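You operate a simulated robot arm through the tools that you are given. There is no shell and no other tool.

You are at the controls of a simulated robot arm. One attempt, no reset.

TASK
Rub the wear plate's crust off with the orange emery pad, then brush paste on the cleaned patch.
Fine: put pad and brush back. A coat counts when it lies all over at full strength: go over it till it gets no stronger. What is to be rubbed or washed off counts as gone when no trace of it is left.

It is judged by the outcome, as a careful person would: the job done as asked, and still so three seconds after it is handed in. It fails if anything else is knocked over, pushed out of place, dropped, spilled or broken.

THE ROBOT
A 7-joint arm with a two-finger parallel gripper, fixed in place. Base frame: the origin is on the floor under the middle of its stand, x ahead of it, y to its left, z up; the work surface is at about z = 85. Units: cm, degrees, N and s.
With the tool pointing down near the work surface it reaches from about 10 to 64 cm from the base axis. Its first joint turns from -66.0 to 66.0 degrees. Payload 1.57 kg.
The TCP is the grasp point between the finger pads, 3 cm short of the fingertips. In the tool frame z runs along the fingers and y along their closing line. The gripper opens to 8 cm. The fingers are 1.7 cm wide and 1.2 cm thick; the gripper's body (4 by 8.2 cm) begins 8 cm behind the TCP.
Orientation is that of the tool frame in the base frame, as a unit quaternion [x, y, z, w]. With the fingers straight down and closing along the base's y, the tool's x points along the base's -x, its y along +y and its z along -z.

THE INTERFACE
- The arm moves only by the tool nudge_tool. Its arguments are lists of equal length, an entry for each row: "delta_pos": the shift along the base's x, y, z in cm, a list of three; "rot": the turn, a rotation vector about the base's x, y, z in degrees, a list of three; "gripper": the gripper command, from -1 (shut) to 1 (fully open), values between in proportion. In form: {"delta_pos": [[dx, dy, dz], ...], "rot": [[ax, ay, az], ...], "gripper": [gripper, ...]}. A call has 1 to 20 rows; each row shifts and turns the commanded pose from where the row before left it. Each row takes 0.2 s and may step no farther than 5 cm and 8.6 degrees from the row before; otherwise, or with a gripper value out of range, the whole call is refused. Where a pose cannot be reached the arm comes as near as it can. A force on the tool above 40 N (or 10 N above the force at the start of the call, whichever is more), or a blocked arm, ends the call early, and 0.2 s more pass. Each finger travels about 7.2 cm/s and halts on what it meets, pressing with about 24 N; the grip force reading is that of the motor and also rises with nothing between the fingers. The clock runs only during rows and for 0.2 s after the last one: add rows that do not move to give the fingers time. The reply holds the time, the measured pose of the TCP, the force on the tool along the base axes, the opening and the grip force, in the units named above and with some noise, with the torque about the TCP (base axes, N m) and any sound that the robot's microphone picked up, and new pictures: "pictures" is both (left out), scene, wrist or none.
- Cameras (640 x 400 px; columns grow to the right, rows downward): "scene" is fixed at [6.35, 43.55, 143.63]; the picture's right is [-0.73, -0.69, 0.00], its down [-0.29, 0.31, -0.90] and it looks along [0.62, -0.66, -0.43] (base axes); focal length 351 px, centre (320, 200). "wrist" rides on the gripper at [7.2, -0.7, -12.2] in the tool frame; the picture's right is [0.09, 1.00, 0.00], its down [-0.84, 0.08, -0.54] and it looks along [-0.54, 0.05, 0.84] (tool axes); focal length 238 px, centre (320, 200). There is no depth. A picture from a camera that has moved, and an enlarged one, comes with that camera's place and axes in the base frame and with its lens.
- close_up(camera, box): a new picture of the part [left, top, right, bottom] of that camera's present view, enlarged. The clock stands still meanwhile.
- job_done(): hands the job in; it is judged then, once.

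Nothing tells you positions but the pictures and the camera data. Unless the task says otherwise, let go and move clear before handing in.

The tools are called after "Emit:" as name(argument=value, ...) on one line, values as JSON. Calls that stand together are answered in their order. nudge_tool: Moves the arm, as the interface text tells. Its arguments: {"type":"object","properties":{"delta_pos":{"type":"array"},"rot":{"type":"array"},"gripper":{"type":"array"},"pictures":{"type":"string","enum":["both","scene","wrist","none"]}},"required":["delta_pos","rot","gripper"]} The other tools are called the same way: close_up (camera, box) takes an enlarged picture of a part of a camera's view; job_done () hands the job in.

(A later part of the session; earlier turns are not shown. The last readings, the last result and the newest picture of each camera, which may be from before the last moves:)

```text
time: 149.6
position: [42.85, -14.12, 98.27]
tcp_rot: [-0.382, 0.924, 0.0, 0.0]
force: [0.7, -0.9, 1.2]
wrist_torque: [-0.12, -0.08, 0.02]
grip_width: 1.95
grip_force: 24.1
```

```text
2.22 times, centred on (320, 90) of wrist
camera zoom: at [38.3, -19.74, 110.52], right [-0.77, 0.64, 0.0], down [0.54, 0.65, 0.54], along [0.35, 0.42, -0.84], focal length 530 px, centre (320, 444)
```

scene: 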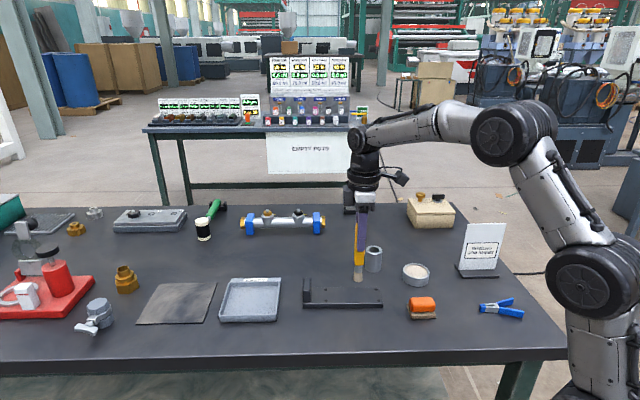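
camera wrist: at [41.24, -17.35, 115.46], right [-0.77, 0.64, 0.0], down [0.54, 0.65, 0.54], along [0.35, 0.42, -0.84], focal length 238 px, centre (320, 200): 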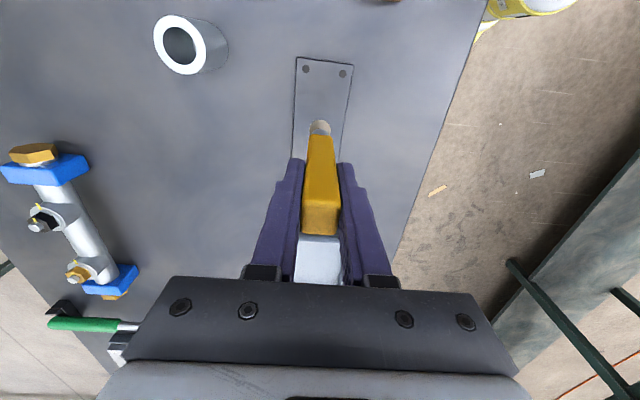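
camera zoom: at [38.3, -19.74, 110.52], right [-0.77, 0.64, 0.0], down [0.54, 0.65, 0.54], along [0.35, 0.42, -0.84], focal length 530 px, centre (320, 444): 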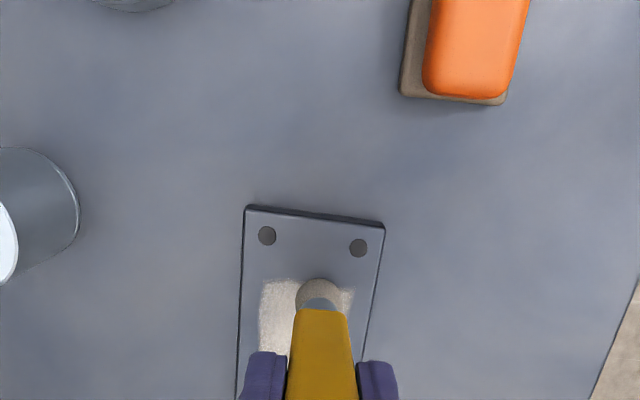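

Let me lift off and check the coat's evenness.

Emit:
nudge_tool(delta_pos=[[0, 0, 0.4], [0, 0, 0.9], [-0.6, -1.0, 1.2], [-0.8, -1.6, 1.4], [-0.5, -2.0, 0.8], [0, 0, 0]], rot=[[0, 0, 0], [0, 0, 0], [0, 0, 0], [0, 0, 0], [0, 0, 0], [0, 0, 0]], gripper=[-1, -1, -1, -1, -1, -1], pictures="none")

Emit:
close_up(camera="scene", box=[340, 280, 388, 310])

Emit:
close_up(camera="scene", box=[276, 235, 404, 315])

Emit:
close_up(camera="wrist", box=[240, 60, 400, 200])

```text
time: 151.0
position: [40.93, -18.92, 103.13]
tcp_rot: [-0.384, 0.924, 0.0, 0.0]
force: [-1.3, 0.1, -0.2]
wrist_torque: [0.0, 0.01, -0.01]
grip_width: 1.93
grip_force: 24.5
```

```text
13.33 times, centred on (364, 295) of scene
camera zoom: at [6.35, 43.55, 143.63], right [-0.73, -0.69, 0.0], down [-0.29, 0.31, -0.9], along [0.62, -0.66, -0.43], focal length 4682 px, centre (-267, -1067)
```

zoom: 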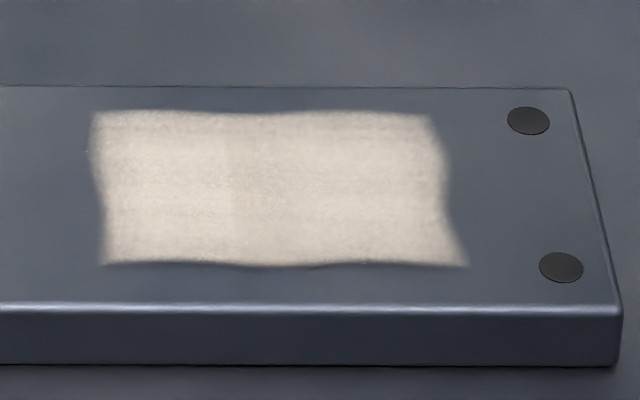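

```text
5.00 times, centred on (340, 275) of scene
camera zoom: at [6.35, 43.55, 143.63], right [-0.73, -0.69, 0.0], down [-0.29, 0.31, -0.9], along [0.62, -0.66, -0.43], focal length 1756 px, centre (220, -175)
```

zoom: 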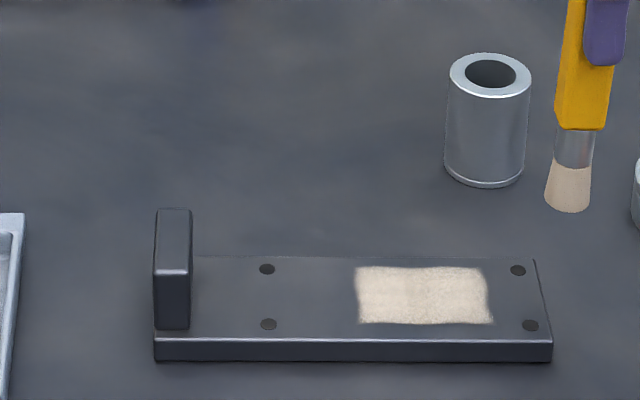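

```text
2.86 times, centred on (320, 130) of wrist
camera zoom: at [36.41, -24.34, 115.24], right [-0.77, 0.64, 0.0], down [0.54, 0.65, 0.54], along [0.35, 0.42, -0.84], focal length 681 px, centre (320, 400)
```

zoom: 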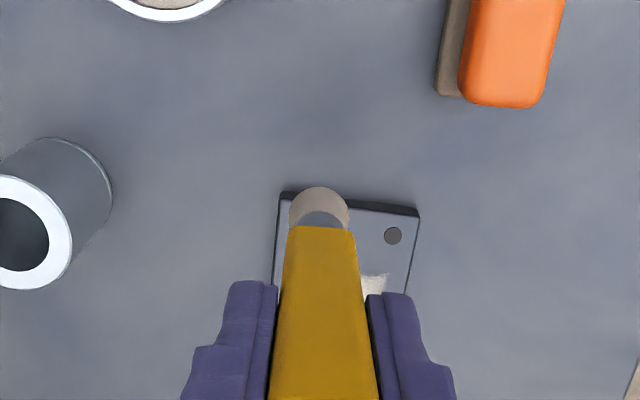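

The coat is even and close to full. To be sure it gets no stronger, I'll reload and make another full pass.

Emit:
nudge_tool(delta_pos=[[-0.15, -1.0, 0], [-0.25, -1.8, 0], [-0.35, -2.3, 0], [-0.35, -2.3, 0], [-0.25, -1.8, 0], [-0.16, -1.16, 0], [0, 0, 0], [0, 0, -1.5], [0, 0, -1.3], [0, 0, -0.7], [0, 0, -0.3], [0, 0, -0.1], [0, 0, 0]], rot=[[0, 0, 0], [0, 0, 0], [0, 0, 0], [0, 0, 0], [0, 0, 0], [0, 0, 0], [0, 0, 0], [0, 0, 0], [0, 0, 0], [0, 0, 0], [0, 0, 0], [0, 0, 0], [0, 0, 0]], gripper=[-1, -1, -1, -1, -1, -1, -1, -1, -1, -1, -1, -1, -1], pictures="none")

Emit:
nudge_tool(delta_pos=[[0, 0, -0.05], [0, 0, 0], [0, 0, 0]], rot=[[0, 0, 0], [0, 0, 0], [0, 0, 0]], gripper=[-1, -1, -1], pictures="none")

Emit:
close_up(camera="scene", box=[390, 230, 450, 295])

```text
time: 153.8
position: [39.4, -29.13, 99.11]
tcp_rot: [-0.383, 0.924, 0.0, 0.001]
force: [-0.8, 0.3, 1.1]
wrist_torque: [0.01, 0.04, 0.0]
grip_width: 1.93
grip_force: 23.5
```

```text
time: 154.6
position: [39.56, -29.01, 99.14]
tcp_rot: [-0.382, 0.924, -0.001, 0.0]
force: [-2.0, -0.4, 3.9]
wrist_torque: [-0.04, 0.13, -0.01]
grip_width: 1.94
grip_force: 24.5
```

```text
6.15 times, centred on (420, 262) of scene
camera zoom: at [6.34, 43.55, 143.63], right [-0.73, -0.69, 0.0], down [-0.29, 0.31, -0.9], along [0.62, -0.66, -0.43], focal length 2161 px, centre (-295, -185)
```

zoom: 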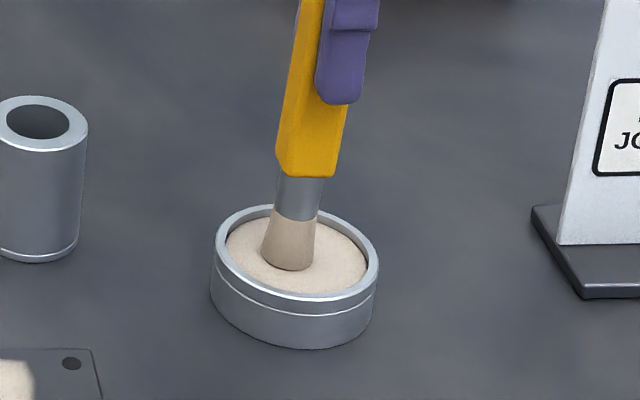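

Reloaded. The brush has tilted ~3° in the grip from the return strokes; a forward (+u) twisting pass will counter that. Moving to the near-front corner of the patch.

Emit:
nudge_tool(delta_pos=[[0, 0, 0.3], [0, 0, 0.8], [0, 0, 1.3], [0, 0, 1.5], [0.25, 1.2, 0], [0.4, 1.9, 0], [0.5, 2.4, 0], [0.5, 2.4, 0], [0.5, 2.4, 0], [0.45, 2.0, 0], [0.35, 1.7, 0], [0.25, 1.0, 0], [0, 0, -1.5], [0, 0, -1.5], [0, 0, -0.8], [0, 0, -0.45], [0, 0, 0]], rot=[[0, 0, 0], [0, 0, 0], [0, 0, 0], [0, 0, 0], [0, 0, 0], [0, 0, 0], [0, 0, 0], [0, 0, 0], [0, 0, 0], [0, 0, 0], [0, 0, 0], [0, 0, 0], [0, 0, 0], [0, 0, 0], [0, 0, 0], [0, 0, 0], [0, 0, 0]], gripper=[-1, -1, -1, -1, -1, -1, -1, -1, -1, -1, -1, -1, -1, -1, -1, -1, -1], pictures="none")

Emit:
nudge_tool(delta_pos=[[0, 0, -0.1], [0, 0, -0.05], [0, 0, 0]], rot=[[0, 0, 0], [0, 0, 0], [0, 0, 0]], gripper=[-1, -1, -1], pictures="none")

Emit:
close_up(camera="scene", box=[276, 255, 404, 335])

```text
time: 158.2
position: [42.82, -14.14, 98.75]
tcp_rot: [-0.383, 0.924, 0.0, 0.0]
force: [0.3, -0.5, -0.2]
wrist_torque: [0.0, 0.02, -0.02]
grip_width: 1.94
grip_force: 23.8
```

```text
time: 159.0
position: [42.74, -14.1, 98.66]
tcp_rot: [-0.383, 0.924, 0.0, 0.0]
force: [0.4, 0.4, -0.6]
wrist_torque: [0.0, 0.01, 0.0]
grip_width: 1.94
grip_force: 24.4
```

```text
5.00 times, centred on (340, 295) of scene
camera zoom: at [6.35, 43.55, 143.63], right [-0.73, -0.69, 0.0], down [-0.29, 0.31, -0.9], along [0.62, -0.66, -0.43], focal length 1756 px, centre (220, -275)
```

zoom: 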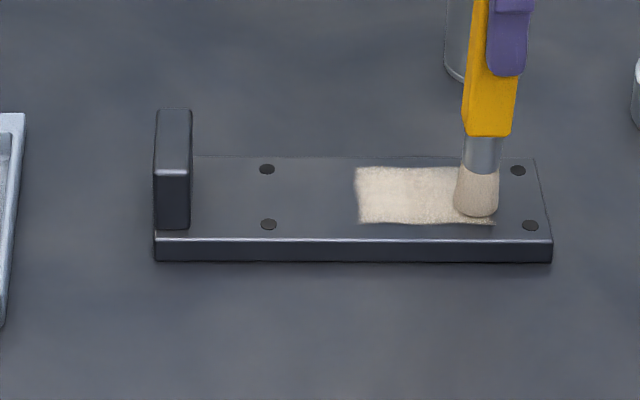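

Emit:
nudge_tool(delta_pos=[[0, 0, -0.12], [0, 0, -0.08], [0, 0, 0]], rot=[[0, 0, 0], [0, 0, 0], [0, 0, 0]], gripper=[-1, -1, -1], pictures="none")

Emit:
nudge_tool(delta_pos=[[0, 0, -0.05], [0, 0, 0]], rot=[[0, 0, 0], [0, 0, 0]], gripper=[-1, -1], pictures="none")

```text
time: 159.8
position: [42.75, -14.22, 98.34]
tcp_rot: [-0.383, 0.924, 0.0, 0.0]
force: [0.1, -0.5, -0.6]
wrist_torque: [0.0, 0.03, 0.0]
grip_width: 1.95
grip_force: 24.1
```

```text
time: 160.4
position: [42.66, -14.11, 98.47]
tcp_rot: [-0.382, 0.924, 0.0, 0.0]
force: [0.2, 0.4, 0.5]
wrist_torque: [-0.02, -0.01, -0.01]
grip_width: 1.94
grip_force: 23.8
```

Just touching. Pressing slightly and starting the forward twisting pass.

Emit:
nudge_tool(delta_pos=[[0, 0, -0.04], [0.09, 0.09, 0], [0.09, 0.09, 0], [0.09, 0.09, 0], [0.09, 0.09, 0], [0.09, 0.09, 0], [0.09, 0.09, 0], [0.09, 0.09, 0], [0.09, 0.09, 0], [0.09, 0.09, 0], [0.09, 0.09, 0], [0.09, 0.09, 0], [0.09, 0.09, 0], [0.09, 0.09, 0], [0.09, 0.09, 0], [0.09, 0.09, 0], [0.09, 0.09, 0]], rot=[[0, 0, 0], [0, 0, 8], [0, 0, 8], [0, 0, -8], [0, 0, -8], [0, 0, -8], [0, 0, -8], [0, 0, 8], [0, 0, 8], [0, 0, 8], [0, 0, 8], [0, 0, -8], [0, 0, -8], [0, 0, -8], [0, 0, -8], [0, 0, 8], [0, 0, 8]], gripper=[-1, -1, -1, -1, -1, -1, -1, -1, -1, -1, -1, -1, -1, -1, -1, -1, -1], pictures="none")

Emit:
close_up(camera="scene", box=[276, 255, 404, 335])

```text
time: 164.0
position: [44.23, -12.79, 98.37]
tcp_rot: [-0.384, 0.923, 0.0, 0.0]
force: [-3.4, -1.3, 6.5]
wrist_torque: [-0.24, 0.42, -0.02]
grip_width: 1.95
grip_force: 24.5
```

```text
5.00 times, centred on (340, 295) of scene
camera zoom: at [6.33, 43.55, 143.64], right [-0.73, -0.69, 0.0], down [-0.29, 0.31, -0.9], along [0.62, -0.66, -0.43], focal length 1756 px, centre (220, -275)
```

zoom: 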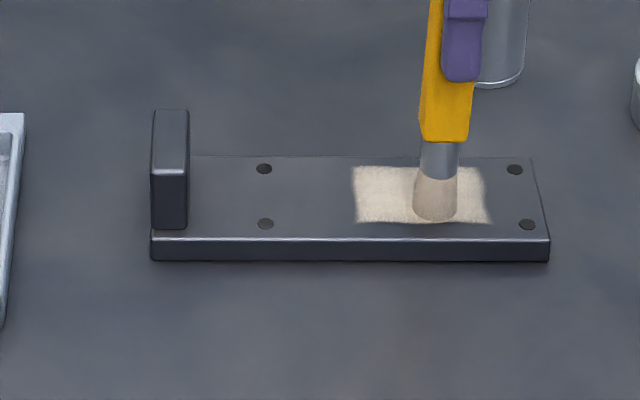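

Emit:
nudge_tool(delta_pos=[[0.09, 0.09, 0.02], [0.09, 0.09, 0], [0.09, 0.09, 0], [0.09, 0.09, 0], [0.09, 0.09, 0], [0.09, 0.09, 0], [0.09, 0.09, 0], [0.09, 0.09, 0], [0.09, 0.09, 0], [0.09, 0.09, 0], [0.09, 0.09, 0], [0.09, 0.09, 0], [0.09, 0.09, 0], [0.09, 0.09, 0], [0.09, 0.09, 0], [0.09, 0.09, 0], [0.09, 0.09, 0], [0.09, 0.09, 0], [0.09, 0.09, 0], [0.09, 0.09, 0]], rot=[[0, 0, 8], [0, 0, 8], [0, 0, -8], [0, 0, -8], [0, 0, -8], [0, 0, -8], [0, 0, 8], [0, 0, 8], [0, 0, 8], [0, 0, 8], [0, 0, -8], [0, 0, -8], [0, 0, -8], [0, 0, -8], [0, 0, 8], [0, 0, 8], [0, 0, 8], [0, 0, 8], [0, 0, -8], [0, 0, -8]], gripper=[-1, -1, -1, -1, -1, -1, -1, -1, -1, -1, -1, -1, -1, -1, -1, -1, -1, -1, -1, -1], pictures="none")

Emit:
close_up(camera="scene", box=[276, 255, 404, 335])

Emit:
close_up(camera="wrist", box=[240, 0, 400, 180])

```text
time: 168.2
position: [45.94, -10.99, 98.35]
tcp_rot: [-0.382, 0.924, 0.0, 0.0]
force: [1.2, -0.3, 1.2]
wrist_torque: [-0.22, -0.02, -0.02]
grip_width: 1.9
grip_force: 24.2
```

```text
5.00 times, centred on (340, 295) of scene
camera zoom: at [6.35, 43.54, 143.64], right [-0.73, -0.69, 0.0], down [-0.29, 0.31, -0.9], along [0.62, -0.66, -0.43], focal length 1756 px, centre (220, -275)
```

zoom: 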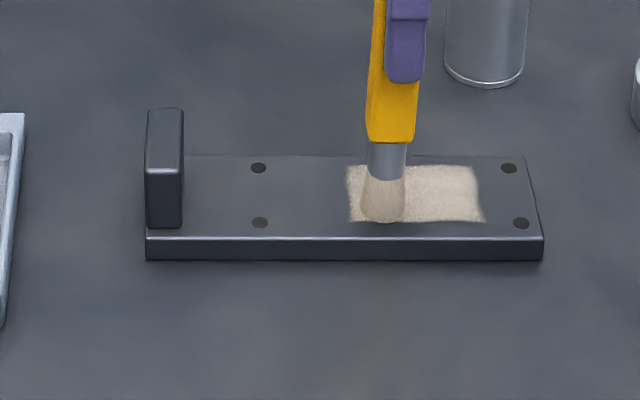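

```text
2.22 times, centred on (320, 90) of wrist
camera zoom: at [41.36, -16.46, 110.5], right [-0.77, 0.64, 0.0], down [0.54, 0.65, 0.54], along [0.35, 0.42, -0.84], focal length 530 px, centre (320, 444)
```

zoom: 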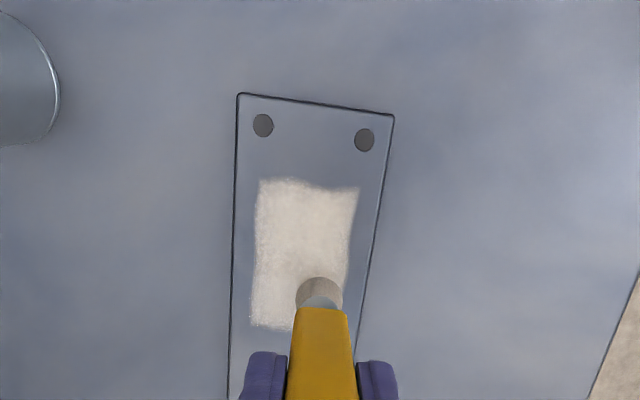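

Emit:
nudge_tool(delta_pos=[[0.09, 0.09, -0.02], [0.09, 0.09, 0], [0.09, 0.09, 0], [0.09, 0.09, 0], [0.09, 0.09, 0], [0.09, 0.09, 0], [0.09, 0.09, 0], [0.09, 0.09, 0], [0.1, -0.1, 0], [0.1, -0.1, 0], [0.1, -0.1, 0], [0.1, -0.1, 0], [0.1, -0.1, 0], [0.1, -0.1, 0], [0.1, -0.1, 0], [0.1, -0.1, 0], [0.1, -0.1, 0], [0.1, -0.1, 0], [0.1, -0.1, 0], [0.1, -0.1, 0]], rot=[[0, 0, 8], [0, 0, 8], [0, 0, -8], [0, 0, -8], [0, 0, -8], [0, 0, -8], [0, 0, 8], [0, 0, 8], [0, 0, 8], [0, 0, 8], [0, 0, -8], [0, 0, -8], [0, 0, -8], [0, 0, -8], [0, 0, 8], [0, 0, 8], [0, 0, 8], [0, 0, 8], [0, 0, -8], [0, 0, -8]], gripper=[-1, -1, -1, -1, -1, -1, -1, -1, -1, -1, -1, -1, -1, -1, -1, -1, -1, -1, -1, -1], pictures="none")

Emit:
close_up(camera="scene", box=[276, 255, 404, 335])

Emit:
close_up(camera="wrist", box=[240, 0, 400, 180])

```text
time: 172.4
position: [47.99, -11.39, 98.24]
tcp_rot: [-0.383, 0.924, -0.001, 0.0]
force: [-1.2, 3.5, 5.6]
wrist_torque: [0.27, 0.15, 0.01]
grip_width: 1.95
grip_force: 23.8
```

```text
5.00 times, centred on (340, 295) of scene
camera zoom: at [6.34, 43.56, 143.63], right [-0.73, -0.69, 0.0], down [-0.29, 0.31, -0.9], along [0.62, -0.66, -0.43], focal length 1756 px, centre (220, -275)
```

zoom: 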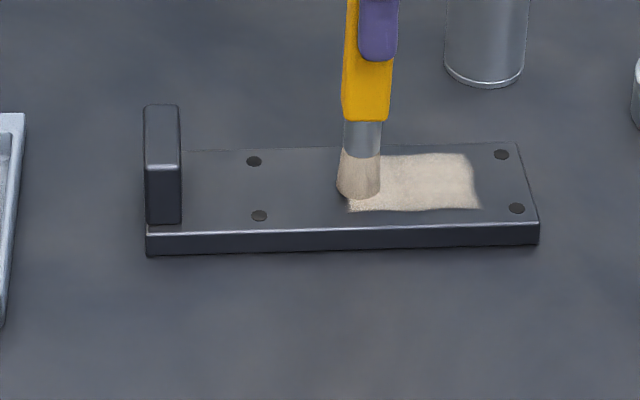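

```text
2.22 times, centred on (320, 90) of wrist
camera zoom: at [43.26, -16.93, 110.48], right [-0.77, 0.64, 0.0], down [0.54, 0.65, 0.54], along [0.35, 0.42, -0.84], focal length 530 px, centre (320, 444)
```

zoom: 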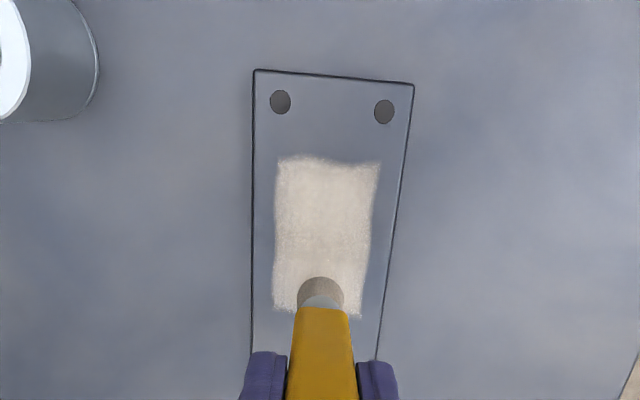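

The sideways move nudged the plate ~0.8 cm and turned it slightly; I'll correct later. Now the pass back along the rear half of the patch.

Emit:
nudge_tool(delta_pos=[[-0.09, -0.09, 0.02], [-0.09, -0.09, 0], [-0.09, -0.09, 0], [-0.09, -0.09, 0], [-0.09, -0.09, 0], [-0.09, -0.09, 0], [-0.09, -0.09, 0], [-0.09, -0.09, 0], [-0.09, -0.09, 0], [-0.09, -0.09, 0], [-0.09, -0.09, 0], [-0.09, -0.09, 0], [-0.09, -0.09, 0], [-0.09, -0.09, 0], [-0.09, -0.09, 0], [-0.09, -0.09, 0], [-0.09, -0.09, 0], [-0.09, -0.09, 0], [-0.09, -0.09, 0], [-0.09, -0.09, 0]], rot=[[0, 0, 8], [0, 0, 8], [0, 0, -8], [0, 0, -8], [0, 0, -8], [0, 0, -8], [0, 0, 8], [0, 0, 8], [0, 0, 8], [0, 0, 8], [0, 0, -8], [0, 0, -8], [0, 0, -8], [0, 0, -8], [0, 0, 8], [0, 0, 8], [0, 0, 8], [0, 0, 8], [0, 0, -8], [0, 0, -8]], gripper=[-1, -1, -1, -1, -1, -1, -1, -1, -1, -1, -1, -1, -1, -1, -1, -1, -1, -1, -1, -1], pictures="none")

Emit:
close_up(camera="scene", box=[276, 255, 404, 335])

Emit:
nudge_tool(delta_pos=[[-0.09, -0.09, 0], [-0.09, -0.09, 0], [-0.09, -0.09, 0], [-0.09, -0.09, 0], [-0.09, -0.09, 0], [-0.09, -0.09, 0], [-0.09, -0.09, 0], [-0.09, -0.09, 0], [-0.09, -0.09, 0], [-0.09, -0.09, 0], [-0.09, -0.09, 0], [-0.09, -0.09, 0], [-0.09, -0.09, 0], [-0.09, -0.09, 0], [-0.09, -0.09, 0], [-0.09, -0.09, 0], [-0.09, -0.09, 0], [-0.09, -0.09, 0], [-0.09, -0.09, 0], [-0.09, -0.09, 0]], rot=[[0, 0, 8], [0, 0, 8], [0, 0, -8], [0, 0, -8], [0, 0, -8], [0, 0, -8], [0, 0, 8], [0, 0, 8], [0, 0, 8], [0, 0, 8], [0, 0, -8], [0, 0, -8], [0, 0, -8], [0, 0, -8], [0, 0, 8], [0, 0, 8], [0, 0, 8], [0, 0, 8], [0, 0, -8], [0, 0, -8]], gripper=[-1, -1, -1, -1, -1, -1, -1, -1, -1, -1, -1, -1, -1, -1, -1, -1, -1, -1, -1, -1], pictures="none")

Emit:
close_up(camera="scene", box=[276, 255, 404, 335])

Emit:
close_up(camera="wrist", box=[240, 0, 400, 180])

```text
time: 176.6
position: [46.23, -13.17, 98.4]
tcp_rot: [-0.382, 0.924, 0.0, 0.001]
force: [0.6, -0.1, 0.1]
wrist_torque: [-0.02, -0.04, 0.03]
grip_width: 1.95
grip_force: 23.5
```

```text
5.00 times, centred on (340, 295) of scene
camera zoom: at [6.35, 43.55, 143.63], right [-0.73, -0.69, 0.0], down [-0.29, 0.31, -0.9], along [0.62, -0.66, -0.43], focal length 1756 px, centre (220, -275)
```

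zoom: 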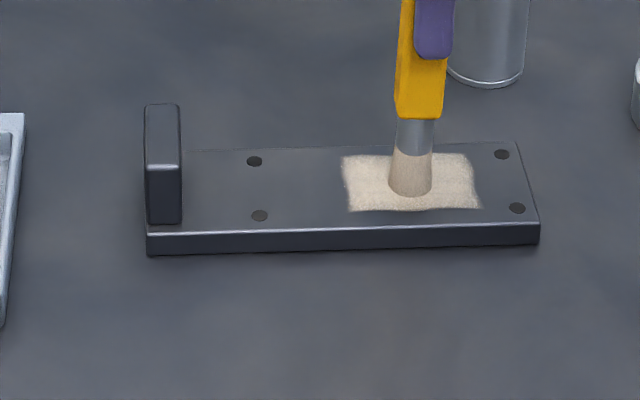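

```text
time: 180.8
position: [44.4, -15.06, 98.27]
tcp_rot: [-0.382, 0.924, -0.001, 0.0]
force: [1.0, 0.8, 1.6]
wrist_torque: [0.02, -0.14, 0.04]
grip_width: 1.92
grip_force: 24.5
```

```text
5.00 times, centred on (340, 295) of scene
camera zoom: at [6.35, 43.55, 143.63], right [-0.73, -0.69, 0.0], down [-0.29, 0.31, -0.9], along [0.62, -0.66, -0.43], focal length 1756 px, centre (220, -275)
```

zoom: 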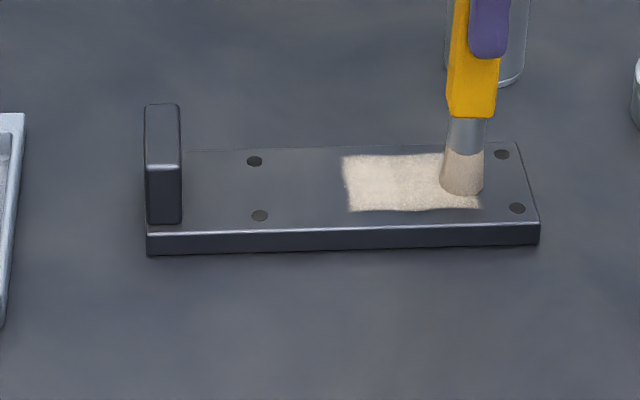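

```text
2.22 times, centred on (320, 90) of wrist
camera zoom: at [39.68, -20.56, 110.49], right [-0.77, 0.64, 0.0], down [0.54, 0.65, 0.54], along [0.35, 0.42, -0.84], focal length 530 px, centre (320, 444)
```

zoom: 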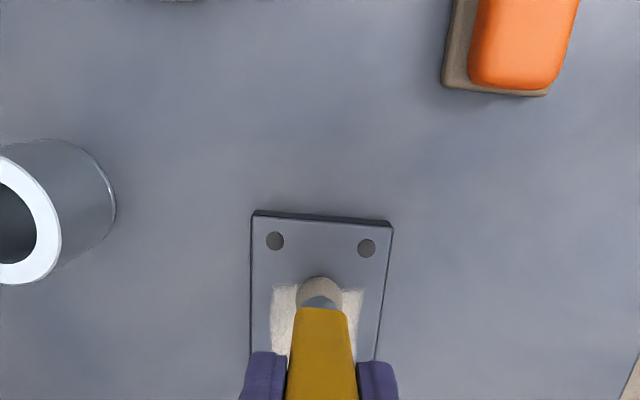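

Plate is steady on these passes. It sits about 1.5 cm toward the rear of its original line, so I'll stroke forward (toward the scene camera) with a bit more pressure to coat and pull the near end back.

Emit:
nudge_tool(delta_pos=[[0, 0, -0.05], [-0.1, 0.1, 0], [-0.15, 0.15, 0], [-0.15, 0.15, 0], [-0.15, 0.15, 0], [-0.15, 0.15, 0], [-0.15, 0.15, 0], [-0.15, 0.15, 0], [-0.15, 0.15, 0], [0, 0, 0]], rot=[[0, 0, 0], [0, 0, 0], [0, 0, 0], [0, 0, 0], [0, 0, 0], [0, 0, 0], [0, 0, 0], [0, 0, 0], [0, 0, 0], [0, 0, 0]], gripper=[-1, -1, -1, -1, -1, -1, -1, -1, -1, -1], pictures="none")

Emit:
close_up(camera="scene", box=[276, 255, 404, 335])

```text
time: 183.0
position: [43.2, -13.9, 98.28]
tcp_rot: [-0.383, 0.924, 0.0, 0.0]
force: [1.2, -1.9, 5.3]
wrist_torque: [-0.3, -0.08, 0.04]
grip_width: 1.94
grip_force: 23.6
```

```text
5.00 times, centred on (340, 295) of scene
camera zoom: at [6.34, 43.54, 143.64], right [-0.73, -0.69, 0.0], down [-0.29, 0.31, -0.9], along [0.62, -0.66, -0.43], focal length 1756 px, centre (220, -275)
```

zoom: 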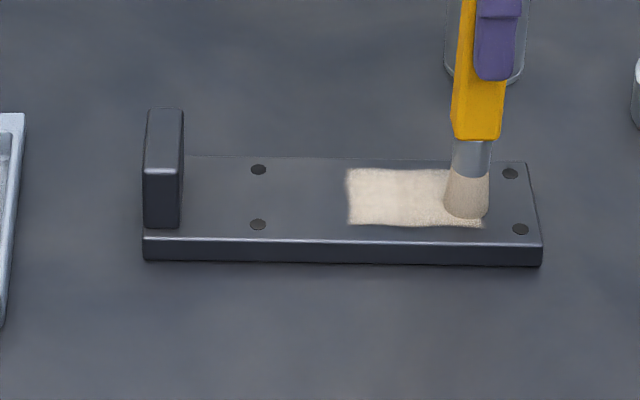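

The near end is back in line. Another forward twisting pass toward the far end now.

Emit:
nudge_tool(delta_pos=[[0.09, 0.09, 0.02], [0.1, 0.1, 0], [0.1, 0.1, 0], [0.1, 0.1, 0], [0.1, 0.1, 0], [0.1, 0.1, 0], [0.1, 0.1, 0], [0.1, 0.1, 0], [0.1, 0.1, 0], [0.1, 0.1, 0], [0.1, 0.1, 0], [0.1, 0.1, 0], [0.1, 0.1, 0], [0.1, 0.1, 0], [0.1, 0.1, 0], [0.1, 0.1, 0], [0.1, 0.1, 0], [0.1, 0.1, 0], [0.1, 0.1, 0], [0.1, 0.1, 0]], rot=[[0, 0, 8], [0, 0, 8], [0, 0, -8], [0, 0, -8], [0, 0, -8], [0, 0, -8], [0, 0, 8], [0, 0, 8], [0, 0, 8], [0, 0, 8], [0, 0, -8], [0, 0, -8], [0, 0, -8], [0, 0, -8], [0, 0, 8], [0, 0, 8], [0, 0, 8], [0, 0, 8], [0, 0, -8], [0, 0, -8]], gripper=[-1, -1, -1, -1, -1, -1, -1, -1, -1, -1, -1, -1, -1, -1, -1, -1, -1, -1, -1, -1], pictures="none")

Emit:
nudge_tool(delta_pos=[[0.1, 0.1, 0], [0.1, 0.1, 0], [0.1, 0.1, 0], [0.1, 0.1, 0], [0.1, 0.1, 0], [0.1, 0.1, 0], [0.1, 0.1, 0], [0.1, 0.1, 0], [0.1, 0.1, 0], [0.1, 0.1, 0], [0.1, 0.1, 0], [0.1, 0.1, 0], [0.1, 0.1, 0], [0.1, 0.1, 0], [0.1, 0.1, 0], [0.1, 0.1, 0], [0.1, 0.1, 0], [0.1, 0.1, 0]], rot=[[0, 0, 8], [0, 0, 8], [0, 0, -8], [0, 0, -8], [0, 0, -8], [0, 0, -8], [0, 0, 8], [0, 0, 8], [0, 0, 8], [0, 0, 8], [0, 0, -8], [0, 0, -8], [0, 0, -8], [0, 0, -8], [0, 0, 8], [0, 0, 8], [0, 0, 0], [0, 0, 0]], gripper=[-1, -1, -1, -1, -1, -1, -1, -1, -1, -1, -1, -1, -1, -1, -1, -1, -1, -1], pictures="none")

Emit:
close_up(camera="scene", box=[276, 255, 404, 335])

Emit:
close_up(camera="wrist", box=[240, 0, 400, 180])

```text
time: 187.2
position: [45.22, -11.82, 98.4]
tcp_rot: [-0.382, 0.924, -0.001, 0.0]
force: [0.2, -1.5, 0.4]
wrist_torque: [-0.15, -0.02, -0.01]
grip_width: 1.93
grip_force: 23.5
```

```text
time: 191.0
position: [46.9, -10.03, 98.26]
tcp_rot: [-0.382, 0.924, 0.0, 0.001]
force: [-1.0, -1.7, 0.6]
wrist_torque: [-0.16, 0.11, -0.01]
grip_width: 1.97
grip_force: 24.1
```

```text
5.00 times, centred on (340, 295) of scene
camera zoom: at [6.34, 43.55, 143.63], right [-0.73, -0.69, 0.0], down [-0.29, 0.31, -0.9], along [0.62, -0.66, -0.43], focal length 1756 px, centre (220, -275)
```

zoom: 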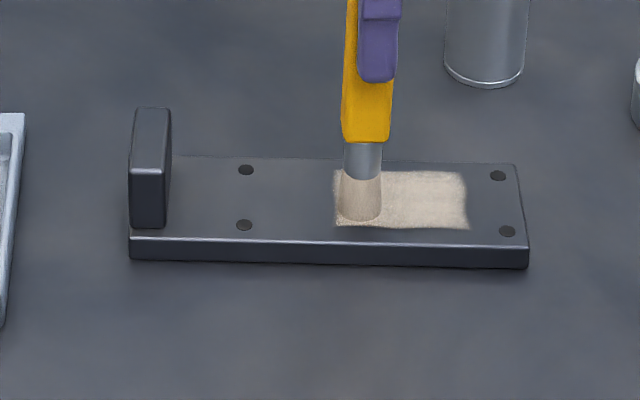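

```text
2.22 times, centred on (320, 90) of wrist
camera zoom: at [42.31, -15.65, 110.47], right [-0.77, 0.64, 0.0], down [0.54, 0.65, 0.54], along [0.35, 0.42, -0.84], focal length 530 px, centre (320, 444)
```

zoom: 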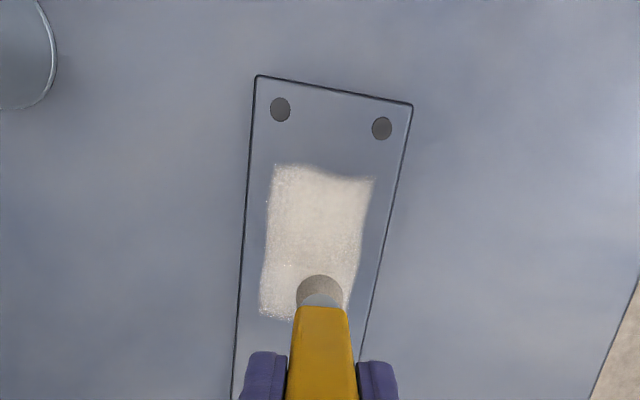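

The plate is very close to its original place (slightly turned). Lifting off to inspect the coat closely.

Emit:
nudge_tool(delta_pos=[[0, 0, 0.4], [0, 0, 0.9], [0, -1.0, 1.2], [-0.5, -1.8, 1.5], [-0.5, -2.4, 1.0], [0, -2.0, 0], [0, -1.0, 0], [0, 0, 0]], rot=[[0, 0, 0], [0, 0, 0], [0, 0, 0], [0, 0, 0], [0, 0, 0], [0, 0, 0], [0, 0, 0], [0, 0, 0]], gripper=[-1, -1, -1, -1, -1, -1, -1, -1], pictures="both")

Emit:
close_up(camera="scene", box=[335, 280, 383, 310])

Emit:
close_up(camera="scene", box=[330, 195, 410, 295])

```text
time: 192.8
position: [45.82, -18.29, 103.44]
tcp_rot: [-0.383, 0.924, -0.001, 0.0]
force: [-0.3, -0.2, -0.8]
wrist_torque: [-0.01, 0.0, 0.0]
grip_width: 1.91
grip_force: 23.7
camera wrist: at [41.28, -23.85, 115.49], right [-0.77, 0.64, 0.0], down [0.54, 0.65, 0.54], along [0.35, 0.42, -0.84], focal length 238 px, centre (320, 200)
```

scene: 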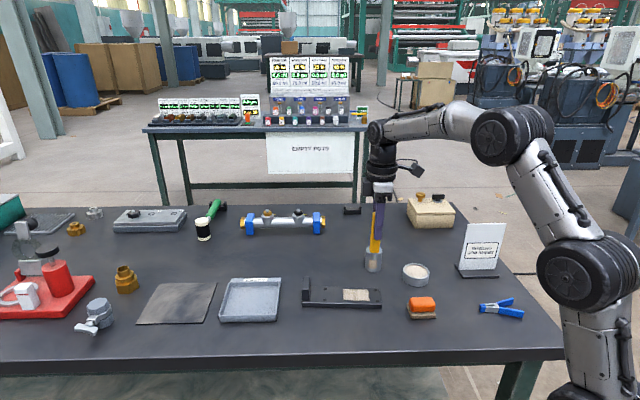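
wrist: 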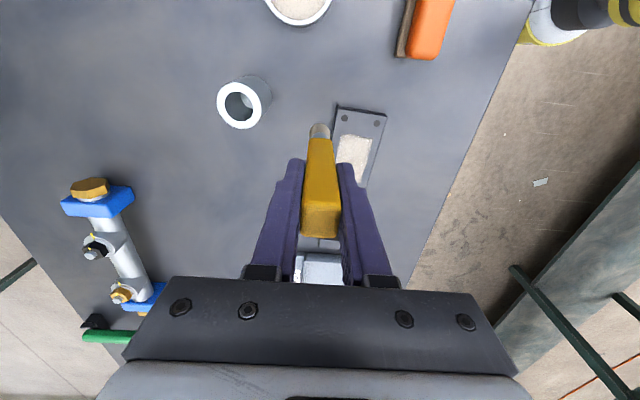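

```text
13.33 times, centred on (359, 295) of scene
camera zoom: at [6.35, 43.55, 143.63], right [-0.73, -0.69, 0.0], down [-0.29, 0.31, -0.9], along [0.62, -0.66, -0.43], focal length 4682 px, centre (-200, -1067)
```

zoom: 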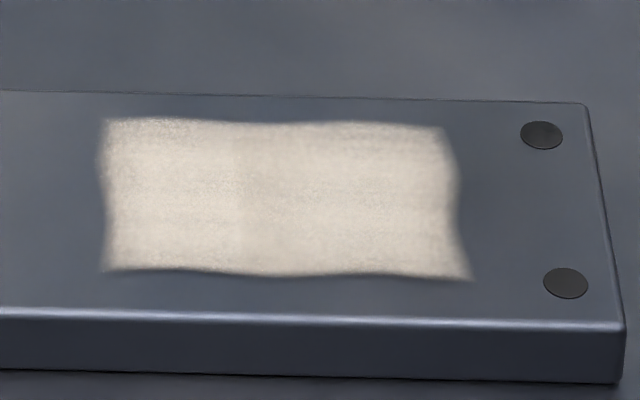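

```text
4.00 times, centred on (370, 245) of scene
camera zoom: at [6.35, 43.55, 143.63], right [-0.73, -0.69, 0.0], down [-0.29, 0.31, -0.9], along [0.62, -0.66, -0.43], focal length 1404 px, centre (120, 20)
```

zoom: 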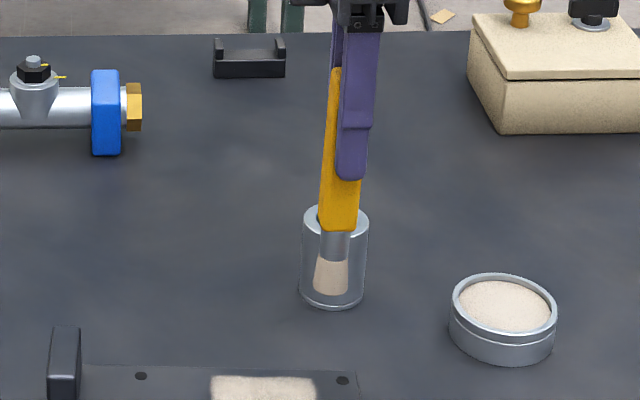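

The coat is even over nearly the whole patch; the far-rear corner and the near edge look slightly grainier. I'll reload once more and go around the perimeter.

Emit:
nudge_tool(delta_pos=[[-0.5, -0.9, 0], [-1.1, -1.8, 0], [-1.3, -2.2, 0], [-1.3, -2.2, 0], [-1.1, -1.9, 0], [-0.7, -1.2, 0], [-0.4, -0.7, 0], [0, 0, 0], [0, 0, -1.5], [0, 0, -1.5], [0, 0, -0.7], [0, 0, -0.4], [0, 0, -0.1], [0, 0, -0.04], [0, 0, 0], [0, 0, 0]], rot=[[0, 0, 0], [0, 0, 0], [0, 0, 0], [0, 0, 0], [0, 0, 0], [0, 0, 0], [0, 0, 0], [0, 0, 0], [0, 0, 0], [0, 0, 0], [0, 0, 0], [0, 0, 0], [0, 0, 0], [0, 0, 0], [0, 0, 0], [0, 0, 0]], gripper=[-1, -1, -1, -1, -1, -1, -1, -1, -1, -1, -1, -1, -1, -1, -1, -1], pictures="none")

Emit:
close_up(camera="scene", box=[390, 230, 450, 295])

```text
time: 196.2
position: [39.52, -29.27, 98.95]
tcp_rot: [-0.384, 0.923, 0.0, 0.001]
force: [-0.8, -0.8, 3.0]
wrist_torque: [-0.03, 0.09, 0.03]
grip_width: 1.97
grip_force: 24.1
```

```text
6.15 times, centred on (420, 262) of scene
camera zoom: at [6.34, 43.55, 143.63], right [-0.73, -0.69, 0.0], down [-0.29, 0.31, -0.9], along [0.62, -0.66, -0.43], focal length 2161 px, centre (-295, -185)
```

zoom: 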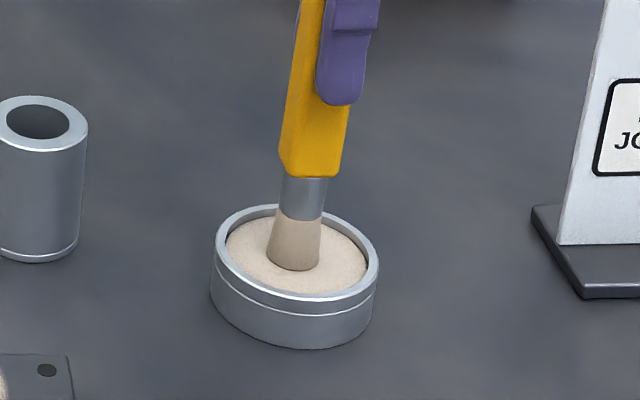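

Loaded. Moving to the far-rear corner of the patch, about (49.1,-11.4), to start the perimeter pass.

Emit:
nudge_tool(delta_pos=[[0, 0, 0.3], [0, 0, 0.8], [0, 0, 1.3], [0, 0, 1.6], [0.5, 0.9, 0], [1.0, 1.8, 0], [1.2, 2.3, 0], [1.3, 2.5, 0], [1.3, 2.5, 0], [1.3, 2.4, 0], [1.2, 2.2, 0], [0.9, 1.7, 0], [0.6, 1.1, 0], [0.21, 0.38, 0], [0, 0, -1.5], [0, 0, -1.5], [0, 0, -0.9], [0, 0, -0.5], [0, 0, 0]], rot=[[0, 0, 0], [0, 0, 0], [0, 0, 0], [0, 0, 0], [0, 0, 0], [0, 0, 0], [0, 0, 0], [0, 0, 0], [0, 0, 0], [0, 0, 0], [0, 0, 0], [0, 0, 0], [0, 0, 0], [0, 0, 0], [0, 0, 0], [0, 0, 0], [0, 0, 0], [0, 0, 0], [0, 0, 0]], gripper=[-1, -1, -1, -1, -1, -1, -1, -1, -1, -1, -1, -1, -1, -1, -1, -1, -1, -1, -1], pictures="none")

Emit:
close_up(camera="scene", box=[276, 255, 404, 335])

Emit:
close_up(camera="wrist", box=[240, 0, 400, 180])

```text
time: 200.2
position: [49.12, -11.35, 98.59]
tcp_rot: [-0.382, 0.924, 0.001, 0.0]
force: [-0.3, 0.1, -0.3]
wrist_torque: [0.03, 0.02, -0.01]
grip_width: 1.94
grip_force: 23.9
```

```text
5.00 times, centred on (340, 295) of scene
camera zoom: at [6.35, 43.55, 143.63], right [-0.73, -0.69, 0.0], down [-0.29, 0.31, -0.9], along [0.62, -0.66, -0.43], focal length 1756 px, centre (220, -275)
```

zoom: 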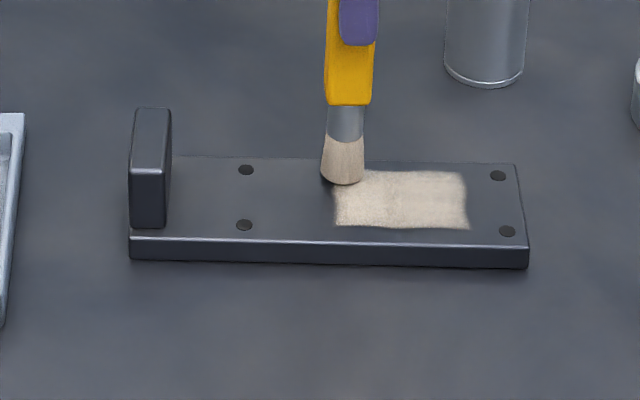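

```text
2.22 times, centred on (320, 90) of wrist
camera zoom: at [44.44, -16.92, 110.79], right [-0.77, 0.64, 0.0], down [0.54, 0.65, 0.54], along [0.35, 0.42, -0.84], focal length 530 px, centre (320, 444)
```

zoom: 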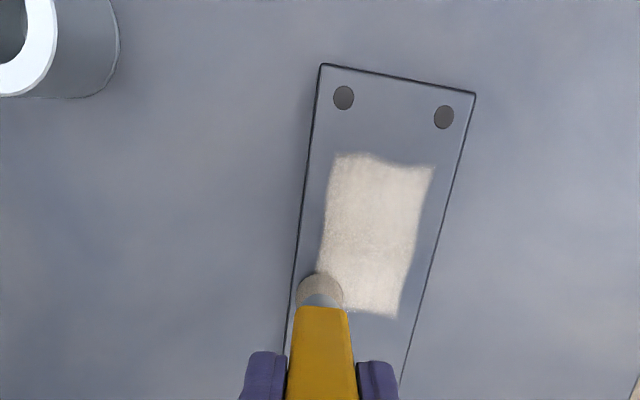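

Emit:
nudge_tool(delta_pos=[[0, 0, -0.2], [0, 0, -0.13], [0, 0, 0]], rot=[[0, 0, 0], [0, 0, 0], [0, 0, 0]], gripper=[-1, -1, -1], pictures="none")

Emit:
nudge_tool(delta_pos=[[0, 0, -0.05], [0, 0, 0]], rot=[[0, 0, 0], [0, 0, 0]], gripper=[-1, -1], pictures="none")

```text
time: 201.0
position: [49.0, -11.33, 98.34]
tcp_rot: [-0.383, 0.924, 0.0, 0.0]
force: [0.3, 0.9, -0.1]
wrist_torque: [-0.03, 0.01, -0.01]
grip_width: 1.92
grip_force: 23.6
```

```text
time: 201.6
position: [49.06, -11.52, 98.37]
tcp_rot: [-0.383, 0.924, -0.001, 0.0]
force: [-0.9, -1.1, 1.0]
wrist_torque: [0.0, 0.06, 0.0]
grip_width: 1.95
grip_force: 24.0
```

Emit:
nudge_tool(delta_pos=[[0, 0, -0.035], [0, 0, 0], [0, 0, 0], [-0.104, -0.091, 0], [-0.104, -0.091, 0], [-0.104, -0.091, 0], [-0.104, -0.091, 0], [-0.104, -0.091, 0], [-0.104, -0.091, 0], [-0.104, -0.091, 0], [-0.104, -0.091, 0], [-0.104, -0.091, 0], [-0.104, -0.091, 0], [-0.104, -0.091, 0], [-0.104, -0.091, 0], [-0.104, -0.091, 0], [-0.104, -0.091, 0], [-0.104, -0.091, 0], [-0.104, -0.091, 0], [-0.104, -0.091, 0]], rot=[[0, 0, 8], [0, 0, 8], [0, 0, -8], [0, 0, -8], [0, 0, -8], [0, 0, -8], [0, 0, 8], [0, 0, 8], [0, 0, 8], [0, 0, 8], [0, 0, -8], [0, 0, -8], [0, 0, -8], [0, 0, -8], [0, 0, 8], [0, 0, 8], [0, 0, 8], [0, 0, 8], [0, 0, -8], [0, 0, -8]], gripper=[-1, -1, -1, -1, -1, -1, -1, -1, -1, -1, -1, -1, -1, -1, -1, -1, -1, -1, -1, -1], pictures="none")

Emit:
close_up(camera="scene", box=[276, 255, 404, 335])

Emit:
nudge_tool(delta_pos=[[-0.104, -0.091, 0], [-0.104, -0.091, 0], [-0.104, -0.091, 0], [-0.104, -0.091, 0], [-0.104, -0.091, 0], [-0.104, -0.091, 0], [-0.104, -0.091, 0], [-0.104, -0.091, 0], [-0.104, -0.091, 0], [-0.104, -0.091, 0], [-0.104, -0.091, 0], [-0.104, -0.091, 0], [-0.104, -0.091, 0], [-0.104, -0.091, 0], [-0.104, -0.091, 0], [-0.104, -0.091, 0], [-0.104, -0.091, 0], [-0.104, -0.091, 0], [-0.104, -0.091, 0], [-0.104, -0.091, 0]], rot=[[0, 0, 8], [0, 0, 8], [0, 0, -8], [0, 0, -8], [0, 0, -8], [0, 0, -8], [0, 0, 8], [0, 0, 8], [0, 0, 8], [0, 0, 8], [0, 0, -8], [0, 0, -8], [0, 0, -8], [0, 0, -8], [0, 0, 8], [0, 0, 8], [0, 0, 8], [0, 0, 8], [0, 0, -8], [0, 0, -8]], gripper=[-1, -1, -1, -1, -1, -1, -1, -1, -1, -1, -1, -1, -1, -1, -1, -1, -1, -1, -1, -1], pictures="none")

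Emit:
close_up(camera="scene", box=[276, 255, 404, 335])

Emit:
close_up(camera="wrist", box=[240, 0, 400, 180])

```text
time: 205.8
position: [47.36, -12.89, 98.26]
tcp_rot: [-0.382, 0.924, -0.002, 0.001]
force: [3.0, 0.5, 7.6]
wrist_torque: [0.07, -0.36, 0.02]
grip_width: 1.95
grip_force: 24.2
```

```text
5.00 times, centred on (340, 295) of scene
camera zoom: at [6.34, 43.55, 143.63], right [-0.73, -0.69, 0.0], down [-0.29, 0.31, -0.9], along [0.62, -0.66, -0.43], focal length 1756 px, centre (220, -275)
```

zoom: 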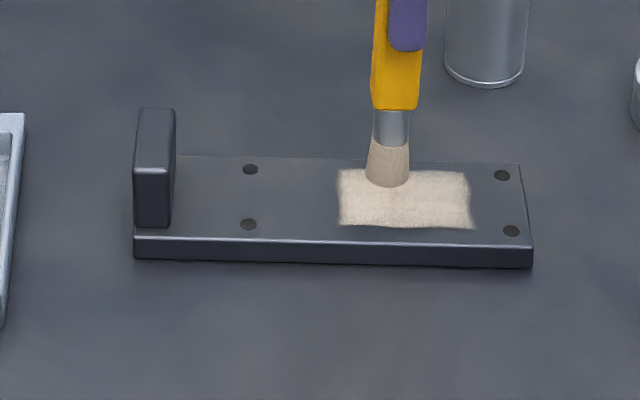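

```text
time: 210.0
position: [45.38, -14.77, 98.23]
tcp_rot: [-0.381, 0.925, -0.002, 0.0]
force: [3.6, 2.1, 13.6]
wrist_torque: [0.22, -0.52, 0.04]
grip_width: 1.92
grip_force: 23.8
```

```text
5.00 times, centred on (340, 295) of scene
camera zoom: at [6.34, 43.56, 143.63], right [-0.73, -0.69, 0.0], down [-0.29, 0.31, -0.9], along [0.62, -0.66, -0.43], focal length 1756 px, centre (220, -275)
```

zoom: 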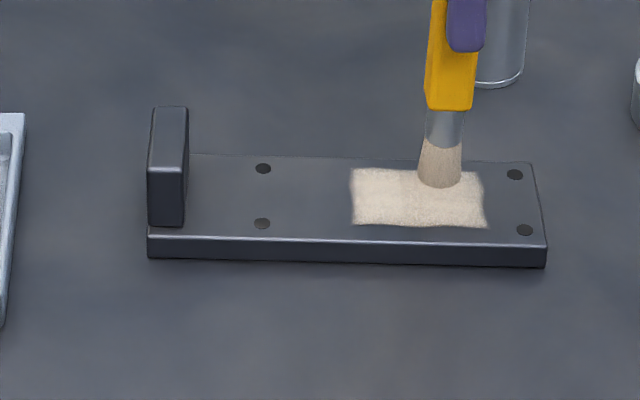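

```text
2.22 times, centred on (320, 90) of wrist
camera zoom: at [40.73, -20.29, 110.44], right [-0.77, 0.64, 0.0], down [0.54, 0.65, 0.54], along [0.35, 0.41, -0.84], focal length 530 px, centre (320, 444)
```

zoom: 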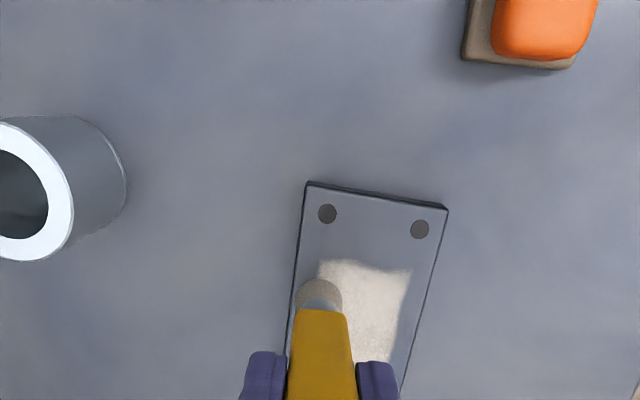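

Good coverage along the rear edge. Easing pressure, continuing to the near edge and across it.

Emit:
nudge_tool(delta_pos=[[-0.104, -0.091, 0.05], [-0.104, -0.091, 0.01], [-0.104, -0.091, 0], [-0.104, -0.091, 0], [-0.104, -0.091, 0], [-0.104, -0.091, 0], [-0.08, 0.09, 0], [-0.08, 0.09, 0], [-0.08, 0.09, 0], [-0.08, 0.09, 0], [-0.08, 0.09, 0], [-0.08, 0.09, 0], [-0.08, 0.09, 0], [-0.08, 0.09, 0], [-0.08, 0.09, 0], [-0.08, 0.09, 0], [-0.08, 0.09, 0], [-0.08, 0.09, 0], [-0.08, 0.09, 0], [-0.08, 0.09, 0]], rot=[[0, 0, 8], [0, 0, 8], [0, 0, -8], [0, 0, -8], [0, 0, -8], [0, 0, -8], [0, 0, 8], [0, 0, 8], [0, 0, 8], [0, 0, 8], [0, 0, -8], [0, 0, -8], [0, 0, -8], [0, 0, -8], [0, 0, 8], [0, 0, 8], [0, 0, 8], [0, 0, 8], [0, 0, -8], [0, 0, -8]], gripper=[-1, -1, -1, -1, -1, -1, -1, -1, -1, -1, -1, -1, -1, -1, -1, -1, -1, -1, -1, -1], pictures="none")

Emit:
close_up(camera="scene", box=[276, 255, 404, 335])

Emit:
close_up(camera="wrist", box=[240, 0, 400, 180])

```text
time: 214.2
position: [43.69, -14.1, 98.22]
tcp_rot: [-0.381, 0.924, -0.001, 0.0]
force: [0.9, -0.5, 2.0]
wrist_torque: [-0.14, -0.11, -0.04]
grip_width: 1.96
grip_force: 24.2
```

```text
5.00 times, centred on (340, 295) of scene
camera zoom: at [6.35, 43.55, 143.63], right [-0.73, -0.69, 0.0], down [-0.29, 0.31, -0.9], along [0.62, -0.66, -0.43], focal length 1756 px, centre (220, -275)
```

zoom: 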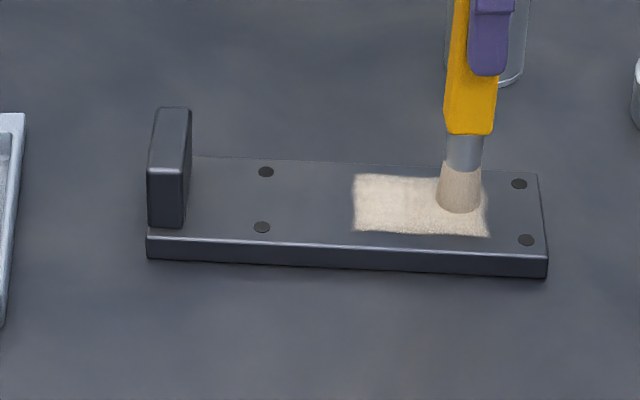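

```text
2.22 times, centred on (320, 90) of wrist
camera zoom: at [39.0, -19.52, 110.44], right [-0.77, 0.64, 0.0], down [0.54, 0.65, 0.54], along [0.35, 0.42, -0.84], focal length 530 px, centre (320, 444)
```

zoom: 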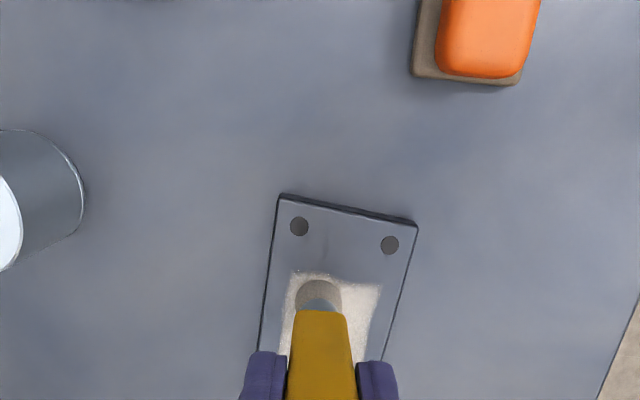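

Emit:
nudge_tool(delta_pos=[[-0.1, -0.08, 0], [-0.1, -0.08, 0], [-0.1, -0.08, 0], [-0.1, -0.08, 0], [-0.1, -0.08, 0], [-0.063, 0.078, 0], [-0.063, 0.078, 0], [-0.063, 0.078, 0], [-0.063, 0.078, 0], [-0.063, 0.078, 0], [-0.063, 0.078, 0], [-0.063, 0.078, 0], [-0.063, 0.078, 0], [-0.063, 0.078, 0], [-0.063, 0.078, 0], [-0.063, 0.078, 0], [-0.063, 0.078, 0], [-0.063, 0.078, 0], [-0.063, 0.078, 0], [-0.063, 0.078, 0]], rot=[[0, 0, 8], [0, 0, 8], [0, 0, -8], [0, 0, -8], [0, 0, -8], [0, 0, -8], [0, 0, 8], [0, 0, 8], [0, 0, 8], [0, 0, 8], [0, 0, -8], [0, 0, -8], [0, 0, -8], [0, 0, -8], [0, 0, 8], [0, 0, 8], [0, 0, 8], [0, 0, 8], [0, 0, -8], [0, 0, -8]], gripper=[-1, -1, -1, -1, -1, -1, -1, -1, -1, -1, -1, -1, -1, -1, -1, -1, -1, -1, -1, -1], pictures="none")

Emit:
close_up(camera="scene", box=[276, 255, 404, 335])

Emit:
close_up(camera="wrist", box=[240, 0, 400, 180])

```text
time: 218.4
position: [42.25, -13.25, 98.32]
tcp_rot: [-0.382, 0.924, 0.0, 0.001]
force: [-0.2, 0.0, -0.4]
wrist_torque: [0.0, 0.02, 0.02]
grip_width: 1.92
grip_force: 24.2
```

```text
5.00 times, centred on (340, 295) of scene
camera zoom: at [6.35, 43.55, 143.63], right [-0.73, -0.69, 0.0], down [-0.29, 0.31, -0.9], along [0.62, -0.66, -0.43], focal length 1756 px, centre (220, -275)
```

zoom: 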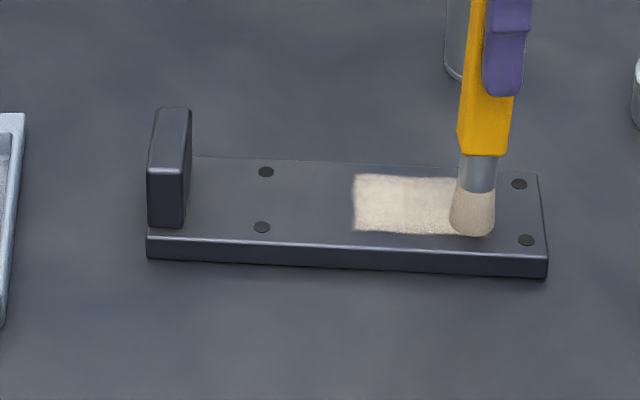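

```text
2.22 times, centred on (320, 90) of wrist
camera zoom: at [37.61, -18.73, 110.45], right [-0.77, 0.64, 0.0], down [0.54, 0.65, 0.54], along [0.35, 0.42, -0.84], focal length 530 px, centre (320, 444)
```

zoom: 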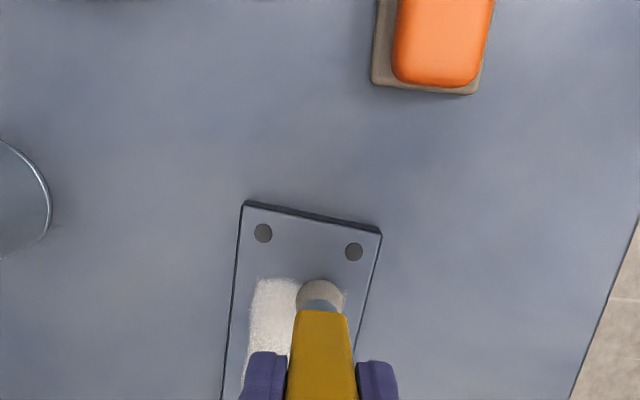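

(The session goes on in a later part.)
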